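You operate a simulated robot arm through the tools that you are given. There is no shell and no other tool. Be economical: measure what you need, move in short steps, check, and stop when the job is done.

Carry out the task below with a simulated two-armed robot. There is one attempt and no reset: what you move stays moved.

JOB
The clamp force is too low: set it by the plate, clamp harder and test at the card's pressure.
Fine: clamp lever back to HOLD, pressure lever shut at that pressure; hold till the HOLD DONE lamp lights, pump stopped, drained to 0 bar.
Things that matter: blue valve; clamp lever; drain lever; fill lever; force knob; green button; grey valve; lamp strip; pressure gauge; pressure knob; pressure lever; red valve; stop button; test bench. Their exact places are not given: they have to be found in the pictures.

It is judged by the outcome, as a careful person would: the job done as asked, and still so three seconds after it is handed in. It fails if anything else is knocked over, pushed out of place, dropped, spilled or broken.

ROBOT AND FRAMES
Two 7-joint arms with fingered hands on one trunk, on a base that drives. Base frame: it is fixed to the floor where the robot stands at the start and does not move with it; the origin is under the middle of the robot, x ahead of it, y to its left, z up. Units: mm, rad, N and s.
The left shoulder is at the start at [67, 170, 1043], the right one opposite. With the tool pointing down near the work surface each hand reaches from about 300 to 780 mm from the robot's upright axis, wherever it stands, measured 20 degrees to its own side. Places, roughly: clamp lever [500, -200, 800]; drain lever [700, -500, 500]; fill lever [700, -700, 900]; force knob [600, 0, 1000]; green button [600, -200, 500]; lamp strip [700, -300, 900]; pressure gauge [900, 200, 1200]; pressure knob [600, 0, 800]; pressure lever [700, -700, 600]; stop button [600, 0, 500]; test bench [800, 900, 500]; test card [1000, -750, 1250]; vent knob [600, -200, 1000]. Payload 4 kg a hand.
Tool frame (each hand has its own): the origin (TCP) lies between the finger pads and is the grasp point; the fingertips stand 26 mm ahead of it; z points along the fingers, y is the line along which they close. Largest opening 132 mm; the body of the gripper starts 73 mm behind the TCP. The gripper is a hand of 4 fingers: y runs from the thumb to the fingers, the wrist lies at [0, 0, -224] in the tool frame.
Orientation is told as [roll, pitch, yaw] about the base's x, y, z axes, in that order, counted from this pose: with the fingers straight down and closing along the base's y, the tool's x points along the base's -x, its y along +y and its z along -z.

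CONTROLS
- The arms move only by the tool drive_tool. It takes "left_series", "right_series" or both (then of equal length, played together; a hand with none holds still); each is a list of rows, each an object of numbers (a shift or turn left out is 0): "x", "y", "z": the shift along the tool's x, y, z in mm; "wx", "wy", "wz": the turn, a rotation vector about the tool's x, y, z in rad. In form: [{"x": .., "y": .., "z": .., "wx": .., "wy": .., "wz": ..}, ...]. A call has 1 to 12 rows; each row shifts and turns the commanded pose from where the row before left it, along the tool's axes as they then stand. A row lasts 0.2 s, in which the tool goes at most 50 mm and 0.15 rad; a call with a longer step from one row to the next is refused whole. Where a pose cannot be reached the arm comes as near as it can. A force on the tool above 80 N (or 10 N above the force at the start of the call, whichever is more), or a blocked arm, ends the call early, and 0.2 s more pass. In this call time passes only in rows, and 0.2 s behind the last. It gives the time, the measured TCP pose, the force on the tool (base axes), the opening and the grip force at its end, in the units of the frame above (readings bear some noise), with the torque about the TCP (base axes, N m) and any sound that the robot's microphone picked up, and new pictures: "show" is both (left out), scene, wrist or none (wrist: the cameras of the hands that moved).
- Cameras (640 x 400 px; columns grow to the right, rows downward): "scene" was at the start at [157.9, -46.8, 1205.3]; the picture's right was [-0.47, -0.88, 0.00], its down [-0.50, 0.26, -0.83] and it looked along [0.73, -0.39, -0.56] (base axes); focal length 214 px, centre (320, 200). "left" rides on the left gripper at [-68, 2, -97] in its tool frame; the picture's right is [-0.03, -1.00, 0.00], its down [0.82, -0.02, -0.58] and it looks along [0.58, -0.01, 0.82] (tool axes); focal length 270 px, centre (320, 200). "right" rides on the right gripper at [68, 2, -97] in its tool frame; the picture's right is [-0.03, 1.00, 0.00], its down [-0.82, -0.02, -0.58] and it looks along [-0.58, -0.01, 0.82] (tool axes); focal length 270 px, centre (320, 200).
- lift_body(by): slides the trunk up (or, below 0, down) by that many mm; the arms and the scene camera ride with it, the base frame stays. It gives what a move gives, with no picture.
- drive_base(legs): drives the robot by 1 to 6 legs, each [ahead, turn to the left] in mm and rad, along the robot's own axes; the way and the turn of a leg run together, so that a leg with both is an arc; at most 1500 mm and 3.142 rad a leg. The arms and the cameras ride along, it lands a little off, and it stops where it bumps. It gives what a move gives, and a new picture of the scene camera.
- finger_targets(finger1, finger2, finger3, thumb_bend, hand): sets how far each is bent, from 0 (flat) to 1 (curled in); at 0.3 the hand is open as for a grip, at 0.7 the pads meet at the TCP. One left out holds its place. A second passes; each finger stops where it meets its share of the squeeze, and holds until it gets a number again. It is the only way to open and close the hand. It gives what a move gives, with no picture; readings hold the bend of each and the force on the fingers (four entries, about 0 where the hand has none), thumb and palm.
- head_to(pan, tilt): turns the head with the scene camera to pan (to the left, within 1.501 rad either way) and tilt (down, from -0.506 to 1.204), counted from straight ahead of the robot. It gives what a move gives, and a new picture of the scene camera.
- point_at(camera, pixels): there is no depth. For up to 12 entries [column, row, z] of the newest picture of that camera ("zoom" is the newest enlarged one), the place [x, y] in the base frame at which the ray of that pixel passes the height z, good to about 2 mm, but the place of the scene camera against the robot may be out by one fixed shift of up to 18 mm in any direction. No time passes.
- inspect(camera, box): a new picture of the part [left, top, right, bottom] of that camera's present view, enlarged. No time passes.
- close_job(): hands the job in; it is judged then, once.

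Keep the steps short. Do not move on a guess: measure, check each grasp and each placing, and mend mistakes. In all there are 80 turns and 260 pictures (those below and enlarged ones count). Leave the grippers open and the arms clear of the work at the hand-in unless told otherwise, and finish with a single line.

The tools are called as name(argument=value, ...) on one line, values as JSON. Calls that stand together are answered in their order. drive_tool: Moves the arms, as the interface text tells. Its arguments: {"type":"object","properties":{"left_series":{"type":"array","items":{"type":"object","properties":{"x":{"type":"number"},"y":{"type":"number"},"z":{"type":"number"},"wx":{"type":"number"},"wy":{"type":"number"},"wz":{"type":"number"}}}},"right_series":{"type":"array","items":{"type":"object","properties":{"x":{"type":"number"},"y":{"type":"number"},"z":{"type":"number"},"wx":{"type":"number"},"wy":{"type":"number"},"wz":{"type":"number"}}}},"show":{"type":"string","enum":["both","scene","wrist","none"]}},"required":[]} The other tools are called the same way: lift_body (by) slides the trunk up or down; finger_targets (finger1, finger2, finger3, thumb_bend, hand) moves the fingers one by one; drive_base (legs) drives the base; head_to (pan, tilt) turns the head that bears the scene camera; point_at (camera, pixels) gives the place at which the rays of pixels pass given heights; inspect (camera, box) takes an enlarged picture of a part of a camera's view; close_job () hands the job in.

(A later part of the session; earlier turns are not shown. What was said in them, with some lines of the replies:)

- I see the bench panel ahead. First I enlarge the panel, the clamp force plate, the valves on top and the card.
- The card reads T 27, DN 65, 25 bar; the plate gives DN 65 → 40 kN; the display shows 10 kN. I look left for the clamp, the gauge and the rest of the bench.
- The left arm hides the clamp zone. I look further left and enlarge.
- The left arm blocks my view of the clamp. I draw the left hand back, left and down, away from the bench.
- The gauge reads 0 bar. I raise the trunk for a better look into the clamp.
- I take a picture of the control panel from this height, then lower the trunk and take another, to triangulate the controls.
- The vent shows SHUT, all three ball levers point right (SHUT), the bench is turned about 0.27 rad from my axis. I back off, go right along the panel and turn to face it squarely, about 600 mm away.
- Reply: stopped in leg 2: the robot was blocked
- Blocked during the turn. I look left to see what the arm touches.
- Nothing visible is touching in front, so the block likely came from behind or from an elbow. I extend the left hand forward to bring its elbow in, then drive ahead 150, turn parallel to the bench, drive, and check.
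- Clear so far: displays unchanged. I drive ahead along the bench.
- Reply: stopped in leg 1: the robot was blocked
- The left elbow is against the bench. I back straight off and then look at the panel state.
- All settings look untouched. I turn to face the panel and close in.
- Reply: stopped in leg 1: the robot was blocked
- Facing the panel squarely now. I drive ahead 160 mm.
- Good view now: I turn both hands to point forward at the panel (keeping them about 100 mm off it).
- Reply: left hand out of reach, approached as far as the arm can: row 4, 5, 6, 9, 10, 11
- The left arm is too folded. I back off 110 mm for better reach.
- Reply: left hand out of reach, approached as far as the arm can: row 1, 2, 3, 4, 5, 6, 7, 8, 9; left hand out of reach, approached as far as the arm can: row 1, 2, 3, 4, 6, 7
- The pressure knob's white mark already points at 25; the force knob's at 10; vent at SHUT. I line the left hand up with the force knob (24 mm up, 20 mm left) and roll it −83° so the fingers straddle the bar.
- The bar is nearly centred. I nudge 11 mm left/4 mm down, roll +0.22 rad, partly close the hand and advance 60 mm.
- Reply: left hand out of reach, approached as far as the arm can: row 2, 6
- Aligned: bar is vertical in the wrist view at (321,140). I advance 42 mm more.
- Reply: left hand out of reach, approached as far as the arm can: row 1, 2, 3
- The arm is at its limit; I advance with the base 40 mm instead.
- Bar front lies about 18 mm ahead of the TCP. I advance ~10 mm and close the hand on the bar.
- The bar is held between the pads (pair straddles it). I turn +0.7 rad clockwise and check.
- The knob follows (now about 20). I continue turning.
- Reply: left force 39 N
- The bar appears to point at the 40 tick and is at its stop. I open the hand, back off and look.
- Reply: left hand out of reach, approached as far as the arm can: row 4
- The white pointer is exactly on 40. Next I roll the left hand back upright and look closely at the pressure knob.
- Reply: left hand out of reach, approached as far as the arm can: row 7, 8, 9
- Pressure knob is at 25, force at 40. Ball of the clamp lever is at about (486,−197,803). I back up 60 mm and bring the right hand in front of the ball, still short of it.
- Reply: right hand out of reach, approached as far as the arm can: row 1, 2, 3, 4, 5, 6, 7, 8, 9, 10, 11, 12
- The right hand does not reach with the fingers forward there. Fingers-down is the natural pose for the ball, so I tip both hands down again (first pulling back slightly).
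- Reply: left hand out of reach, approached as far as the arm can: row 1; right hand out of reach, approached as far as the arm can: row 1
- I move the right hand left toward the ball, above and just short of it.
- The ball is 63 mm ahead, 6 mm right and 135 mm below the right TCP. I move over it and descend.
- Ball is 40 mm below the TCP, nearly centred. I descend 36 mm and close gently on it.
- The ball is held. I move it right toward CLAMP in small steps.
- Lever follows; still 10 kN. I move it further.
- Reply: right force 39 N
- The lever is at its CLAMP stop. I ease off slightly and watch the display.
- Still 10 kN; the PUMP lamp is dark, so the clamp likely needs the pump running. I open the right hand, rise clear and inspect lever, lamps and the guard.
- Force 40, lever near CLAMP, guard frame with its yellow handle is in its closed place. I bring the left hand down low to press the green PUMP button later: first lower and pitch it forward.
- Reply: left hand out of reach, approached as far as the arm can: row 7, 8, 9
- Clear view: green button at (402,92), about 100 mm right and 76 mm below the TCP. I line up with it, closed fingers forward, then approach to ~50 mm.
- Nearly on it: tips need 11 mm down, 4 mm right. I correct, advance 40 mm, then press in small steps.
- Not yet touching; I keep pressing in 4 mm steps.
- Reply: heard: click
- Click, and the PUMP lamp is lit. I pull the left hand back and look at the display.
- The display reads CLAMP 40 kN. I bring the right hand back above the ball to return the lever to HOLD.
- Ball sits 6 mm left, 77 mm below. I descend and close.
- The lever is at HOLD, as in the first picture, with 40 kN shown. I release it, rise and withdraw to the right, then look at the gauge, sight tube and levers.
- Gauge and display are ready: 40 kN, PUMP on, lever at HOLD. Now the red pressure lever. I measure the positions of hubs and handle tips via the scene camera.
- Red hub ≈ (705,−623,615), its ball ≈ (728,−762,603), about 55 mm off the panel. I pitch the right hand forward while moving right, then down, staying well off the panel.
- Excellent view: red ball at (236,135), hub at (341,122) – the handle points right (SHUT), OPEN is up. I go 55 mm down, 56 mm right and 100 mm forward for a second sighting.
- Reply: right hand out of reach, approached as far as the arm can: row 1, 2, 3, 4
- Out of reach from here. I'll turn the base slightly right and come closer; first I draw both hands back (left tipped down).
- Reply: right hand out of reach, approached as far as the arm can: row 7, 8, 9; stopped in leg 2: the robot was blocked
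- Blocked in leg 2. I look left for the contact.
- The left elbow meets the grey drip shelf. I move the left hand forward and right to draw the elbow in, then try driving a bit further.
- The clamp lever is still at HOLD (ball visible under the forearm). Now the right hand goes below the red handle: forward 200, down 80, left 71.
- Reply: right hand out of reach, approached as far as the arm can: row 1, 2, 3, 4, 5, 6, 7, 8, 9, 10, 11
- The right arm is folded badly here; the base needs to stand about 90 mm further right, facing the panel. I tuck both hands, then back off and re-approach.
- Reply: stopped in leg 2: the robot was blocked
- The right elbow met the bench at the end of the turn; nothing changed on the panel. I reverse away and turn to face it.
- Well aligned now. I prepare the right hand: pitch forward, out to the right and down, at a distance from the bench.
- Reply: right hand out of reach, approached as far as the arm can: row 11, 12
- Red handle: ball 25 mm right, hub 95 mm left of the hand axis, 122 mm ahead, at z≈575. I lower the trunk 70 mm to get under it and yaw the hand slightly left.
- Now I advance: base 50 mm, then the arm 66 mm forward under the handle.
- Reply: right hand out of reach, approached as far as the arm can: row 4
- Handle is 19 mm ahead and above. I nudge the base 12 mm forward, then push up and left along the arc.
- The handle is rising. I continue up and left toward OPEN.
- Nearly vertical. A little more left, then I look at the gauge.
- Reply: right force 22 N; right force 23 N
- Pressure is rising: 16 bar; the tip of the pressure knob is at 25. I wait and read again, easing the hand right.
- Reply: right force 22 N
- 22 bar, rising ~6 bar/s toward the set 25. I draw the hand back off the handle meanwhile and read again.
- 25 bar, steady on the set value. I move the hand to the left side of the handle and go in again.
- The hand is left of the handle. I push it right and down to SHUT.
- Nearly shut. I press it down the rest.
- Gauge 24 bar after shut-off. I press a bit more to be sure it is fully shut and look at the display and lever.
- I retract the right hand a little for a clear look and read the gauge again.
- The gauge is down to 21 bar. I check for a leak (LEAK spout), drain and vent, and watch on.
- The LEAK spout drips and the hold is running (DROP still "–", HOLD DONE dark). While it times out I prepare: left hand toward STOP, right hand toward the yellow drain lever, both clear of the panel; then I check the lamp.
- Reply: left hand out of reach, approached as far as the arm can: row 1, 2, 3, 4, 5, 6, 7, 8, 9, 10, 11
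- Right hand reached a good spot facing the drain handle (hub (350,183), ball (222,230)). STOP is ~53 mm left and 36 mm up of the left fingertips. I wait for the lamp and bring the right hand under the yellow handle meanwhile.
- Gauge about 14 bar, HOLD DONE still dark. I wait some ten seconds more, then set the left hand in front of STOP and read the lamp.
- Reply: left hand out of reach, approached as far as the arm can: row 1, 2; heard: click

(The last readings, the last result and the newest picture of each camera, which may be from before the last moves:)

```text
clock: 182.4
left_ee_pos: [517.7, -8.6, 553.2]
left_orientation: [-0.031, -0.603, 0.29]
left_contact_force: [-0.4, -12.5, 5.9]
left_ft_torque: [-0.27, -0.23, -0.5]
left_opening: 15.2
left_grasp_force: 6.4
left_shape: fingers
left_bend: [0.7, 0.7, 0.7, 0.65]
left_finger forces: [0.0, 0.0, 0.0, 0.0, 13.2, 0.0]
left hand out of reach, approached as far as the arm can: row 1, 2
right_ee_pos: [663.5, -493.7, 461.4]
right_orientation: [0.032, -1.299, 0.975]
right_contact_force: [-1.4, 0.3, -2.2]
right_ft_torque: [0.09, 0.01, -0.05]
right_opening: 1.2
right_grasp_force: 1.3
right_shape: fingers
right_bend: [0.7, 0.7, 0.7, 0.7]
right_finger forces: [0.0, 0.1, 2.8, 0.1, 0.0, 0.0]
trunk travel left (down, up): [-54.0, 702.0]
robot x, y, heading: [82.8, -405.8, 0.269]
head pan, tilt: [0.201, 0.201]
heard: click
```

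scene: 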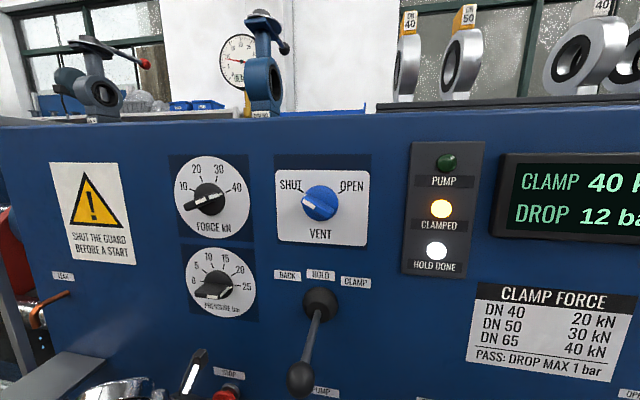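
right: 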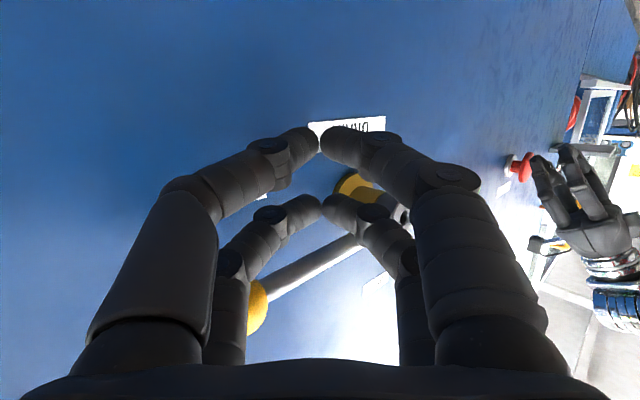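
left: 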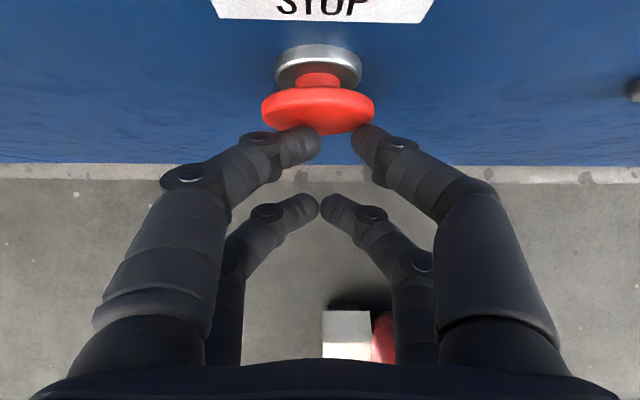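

HOLD DONE is lit (DROP 12 bar shown), and STOP clicked – the PUMP lamp is off. Now I lower the left hand away and push the yellow drain handle up with the right.

drive_tool(left_series=[{"x": 11.2, "z": 16.5}, {"x": 11.2, "z": 16.5}, {"y": -20}, {"y": -20}, {"y": -20}, {}, {}, {}, {}], right_series=[{"x": -14.8, "y": 1.5, "z": -2.8}, {"x": -14.8, "y": 1.5, "z": -2.8}, {"x": -15.1, "y": 3, "z": -1.5}, {"x": -15.5, "y": 4.5, "z": -0.2}, {"x": -15.9, "y": 6, "z": 1.1}, {"x": -16.6, "y": 9, "z": 3.6}, {"x": -14.2, "y": 11.3, "z": 6.3}, {"x": -12.3, "y": 11.3, "z": 6.8}, {"x": -5, "y": 9, "z": 6.8}], show="wrist")

head_to(pan=0.0, tilt=0.45)

head_to(pan=0.2, tilt=0.1)

inspect(camera="scene", box=[160, 20, 360, 180])

```text
clock: 184.4
left_ee_pos: [533.9, -65.2, 514.5]
left_orientation: [-0.025, -0.599, 0.291]
left_contact_force: [0.9, 0.1, -0.6]
left_ft_torque: [0.01, 0.01, 0.02]
left_opening: 1.3
left_grasp_force: 0.0
left_shape: fingers
left_bend: [0.7, 0.7, 0.7, 0.7]
left_finger forces: [0.1, 0.1, 0.0, 0.1, 0.0, 0.1]
right_ee_pos: [644.2, -424.1, 572.0]
right_orientation: [0.046, -1.293, 0.96]
right_contact_force: [-9.7, -29.0, -11.1]
right_ft_torque: [-0.22, 0.16, -0.11]
right_opening: 0.2
right_grasp_force: 18.4
right_shape: fingers
right_bend: [0.75, 0.8, 0.66, 0.69]
right_finger forces: [20.0, 16.6, 0.0, 0.1, 0.0, 0.0]
trunk travel left (down, up): [-54.0, 702.0]
robot x, y, heading: [79.7, -404.5, 0.271]
head pan, tilt: [0.201, 0.201]
```

right: 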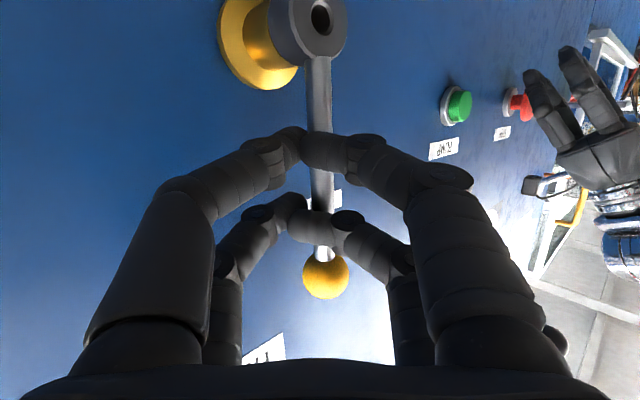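
left: 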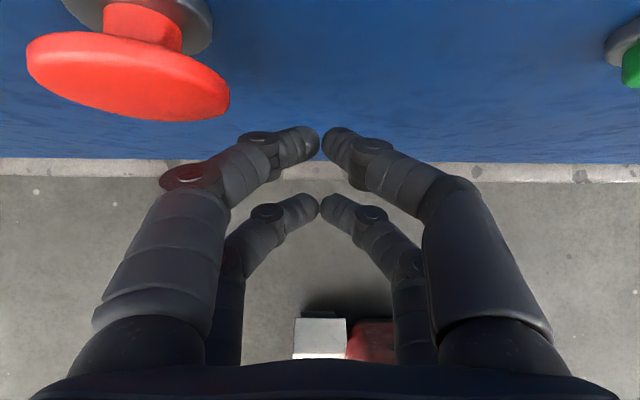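

```text
clock: 185.2
left_ee_pos: [535.1, -65.3, 514.4]
left_orientation: [-0.025, -0.599, 0.291]
left_contact_force: [0.3, 0.2, -0.2]
left_ft_torque: [-0.01, 0.01, 0.02]
left_opening: 1.3
left_grasp_force: 0.0
left_shape: fingers
left_bend: [0.7, 0.7, 0.7, 0.7]
left_finger forces: [0.0, 0.0, 0.1, 0.0, 0.0, 0.0]
right_ee_pos: [644.4, -422.3, 575.8]
right_orientation: [0.035, -1.297, 0.971]
right_contact_force: [-11.9, -28.5, -8.4]
right_ft_torque: [-0.16, 0.13, -0.09]
right_opening: 0.4
right_grasp_force: 18.5
right_shape: fingers
right_bend: [0.76, 0.81, 0.66, 0.69]
right_finger forces: [22.0, 16.0, 0.1, 0.0, 0.1, 0.1]
trunk travel left (down, up): [-54.0, 702.0]
robot x, y, heading: [80.0, -404.3, 0.262]
head pan, tilt: [0.0, 0.45]
```

scene: 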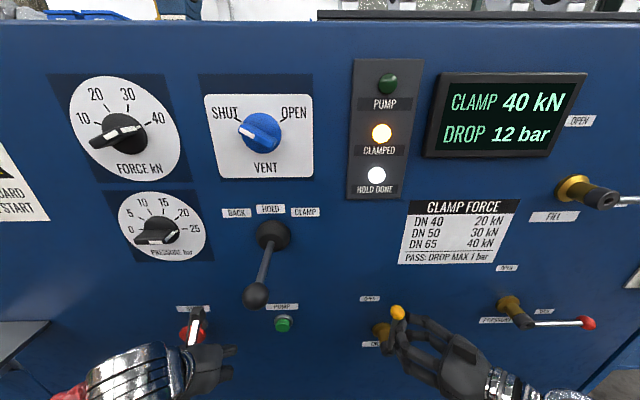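

```text
clock: 186.0
left_ee_pos: [534.2, -65.3, 514.7]
left_orientation: [-0.024, -0.599, 0.294]
left_contact_force: [-0.4, -0.1, 0.2]
left_ft_torque: [-0.02, -0.03, -0.03]
left_opening: 1.3
left_grasp_force: 0.1
left_shape: fingers
left_bend: [0.7, 0.7, 0.7, 0.7]
left_finger forces: [0.0, 0.0, 0.0, 0.0, 0.1, 0.0]
right_ee_pos: [643.7, -421.9, 576.4]
right_orientation: [0.035, -1.297, 0.972]
right_contact_force: [-12.7, -28.8, -7.8]
right_ft_torque: [-0.19, 0.11, -0.09]
right_opening: 0.0
right_grasp_force: 18.7
right_shape: fingers
right_bend: [0.76, 0.81, 0.66, 0.69]
right_finger forces: [22.1, 15.8, 0.0, 0.0, 0.0, 0.1]
trunk travel left (down, up): [-54.0, 702.0]
robot x, y, heading: [81.7, -405.5, 0.267]
head pan, tilt: [0.201, 0.099]
```

scene: 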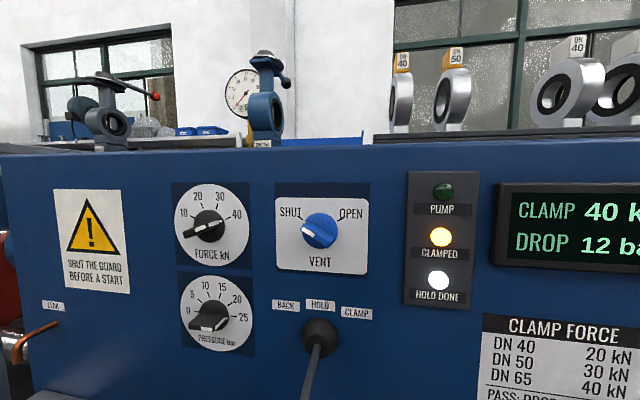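

```text
2.50 times, centred on (260, 100) of scene
5 turns are left
```

zoom: 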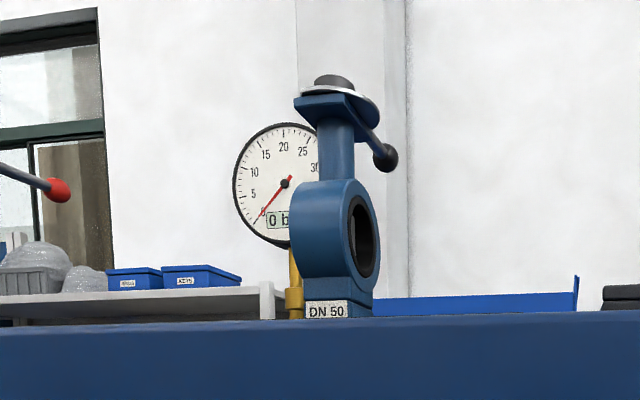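

The gauge reads 0 bar: drained; pump stopped, pressure lever shut, clamp lever at HOLD. I pull the right hand off, back the base away and open both hands.

drive_tool(right_series=[{"y": -8, "z": -4}, {"x": 5.4, "y": -4, "z": -19.3}, {"x": 5.4, "z": -19.3}, {"x": 5.4, "z": -19.3}, {"x": 5.4, "z": -19.3}], show="none")

drive_base(legs=[[-170, 0]])

finger_targets(hand="right", finger1=0.3, finger2=0.3, finger3=0.3, thumb_bend=0.3)

finger_targets(hand="left", finger1=0.3, finger2=0.3, finger3=0.3, thumb_bend=0.3)

head_to(pan=0.05, tilt=0.4)

inspect(camera="scene", box=[120, 0, 600, 300])

```text
clock: 187.2
left_ee_pos: [535.8, -65.4, 514.3]
left_orientation: [-0.026, -0.597, 0.293]
left_contact_force: [0.0, 0.5, -0.3]
left_ft_torque: [-0.03, -0.03, 0.01]
left_opening: 1.2
left_grasp_force: 0.2
left_shape: fingers
left_bend: [0.7, 0.7, 0.7, 0.7]
left_finger forces: [0.0, 0.1, 0.0, 0.0, 0.0, 0.0]
right_ee_pos: [610.1, -497.7, 576.1]
right_orientation: [0.032, -1.298, 0.979]
right_contact_force: [0.0, 0.8, 0.0]
right_ft_torque: [0.0, 0.02, 0.0]
right_opening: 1.0
right_grasp_force: 0.1
right_shape: fingers
right_bend: [0.7, 0.7, 0.7, 0.7]
right_finger forces: [0.0, 0.0, 0.0, 0.0, 0.0, 0.1]
trunk travel left (down, up): [-54.0, 702.0]
robot x, y, heading: [87.0, -408.5, 0.269]
head pan, tilt: [0.201, 0.099]
```

```text
clock: 188.7
left_ee_pos: [369.3, -109.4, 514.6]
left_orientation: [-0.025, -0.597, 0.292]
left_contact_force: [-0.3, -0.1, -0.5]
left_ft_torque: [-0.01, 0.02, -0.02]
left_opening: 1.6
left_grasp_force: 0.2
left_shape: fingers
left_bend: [0.7, 0.7, 0.7, 0.7]
left_finger forces: [0.1, 0.0, 0.0, 0.1, 0.0, 0.1]
right_ee_pos: [442.9, -542.5, 577.4]
right_orientation: [0.032, -1.3, 0.977]
right_contact_force: [-0.3, -0.5, 0.0]
right_ft_torque: [0.02, 0.0, -0.01]
right_opening: 0.7
right_grasp_force: 0.1
right_shape: fingers
right_bend: [0.7, 0.7, 0.7, 0.7]
right_finger forces: [0.1, 0.1, 0.1, 0.1, 0.0, 0.0]
trunk travel left (down, up): [-54.0, 702.0]
robot x, y, heading: [-82.6, -450.5, 0.269]
head pan, tilt: [0.201, 0.099]
```

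scene: 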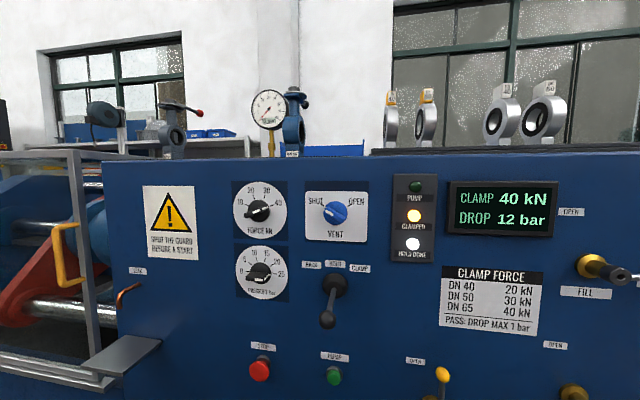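

```text
clock: 189.7
left_ee_pos: [368.7, -108.9, 515.4]
left_orientation: [-0.025, -0.6, 0.293]
left_contact_force: [0.1, 0.6, 0.5]
left_ft_torque: [0.01, 0.0, 0.01]
left_opening: 1.2
left_grasp_force: 0.3
left_shape: fingers
left_bend: [0.7, 0.7, 0.7, 0.7]
left_finger forces: [0.0, 0.0, 0.0, 0.0, 0.1, 0.1]
right_ee_pos: [442.7, -543.9, 576.3]
right_orientation: [0.031, -1.297, 0.976]
right_contact_force: [0.1, 0.3, -0.1]
right_ft_torque: [0.0, 0.02, 0.01]
right_opening: 132.2
right_grasp_force: 0.1
right_shape: fingers
right_bend: [0.3, 0.3, 0.3, 0.3]
right_finger forces: [0.0, 0.1, 0.0, 0.1, 0.0, 0.0]
trunk travel left (down, up): [-54.0, 702.0]
robot x, y, heading: [-81.6, -453.6, 0.27]
head pan, tilt: [0.201, 0.099]
```

```text
clock: 190.7
left_ee_pos: [368.8, -108.6, 514.6]
left_orientation: [-0.026, -0.599, 0.293]
left_contact_force: [0.0, -0.4, 0.5]
left_ft_torque: [-0.02, -0.03, 0.0]
left_opening: 132.4
left_grasp_force: 0.0
left_shape: fingers
left_bend: [0.3, 0.3, 0.3, 0.3]
left_finger forces: [0.0, 0.0, 0.0, 0.1, 0.0, 0.0]
right_ee_pos: [442.8, -541.7, 577.3]
right_orientation: [0.03, -1.298, 0.978]
right_contact_force: [-0.8, 0.1, -0.6]
right_ft_torque: [0.02, -0.02, 0.01]
right_opening: 132.4
right_grasp_force: 0.1
right_shape: fingers
right_bend: [0.3, 0.3, 0.3, 0.3]
right_finger forces: [0.1, 0.0, 0.1, 0.0, 0.0, 0.0]
trunk travel left (down, up): [-54.0, 702.0]
robot x, y, heading: [-84.8, -449.4, 0.267]
head pan, tilt: [0.201, 0.099]
```

```text
clock: 191.5
left_ee_pos: [368.6, -108.8, 514.1]
left_orientation: [-0.026, -0.599, 0.292]
left_contact_force: [0.3, 1.1, -0.3]
left_ft_torque: [0.02, -0.01, 0.0]
left_opening: 132.5
left_grasp_force: 0.0
left_shape: fingers
left_bend: [0.3, 0.3, 0.3, 0.3]
left_finger forces: [0.0, 0.0, 0.1, 0.0, 0.0, 0.1]
right_ee_pos: [443.2, -543.0, 577.8]
right_orientation: [0.03, -1.297, 0.977]
right_contact_force: [-1.1, 0.0, 0.7]
right_ft_torque: [-0.04, 0.0, -0.01]
right_opening: 132.7
right_grasp_force: 0.1
right_shape: fingers
right_bend: [0.3, 0.3, 0.3, 0.3]
right_finger forces: [0.1, 0.1, 0.0, 0.1, 0.0, 0.0]
trunk travel left (down, up): [-54.0, 702.0]
robot x, y, heading: [-84.1, -451.7, 0.269]
head pan, tilt: [0.051, 0.4]
```

scene: 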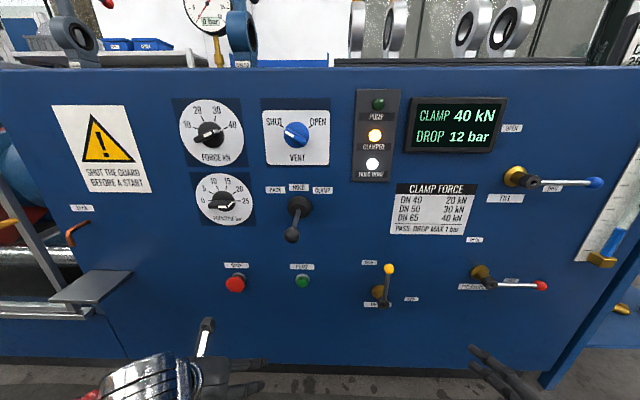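

```text
1.33 times, centred on (360, 150) of scene
4 turns are left
```

zoom: 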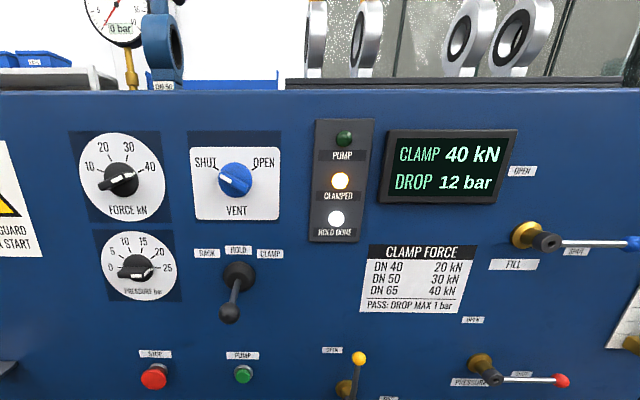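

Everything is in its final state: clamp 40 kN with its lever at HOLD, HOLD DONE lit, pump off, pressure lever shut, drain open, gauge 0 bar, hands open and clear. I hand in.

close_job()

```text
The job is handed in.
```

The test ran at the card's 25 bar with the clamp raised to 40 kN, and it ended as you asked, but the pressure fell 12 bar during the hold against the plate's 1 bar maximum (LEAK spout dripping), so this valve did not pass.
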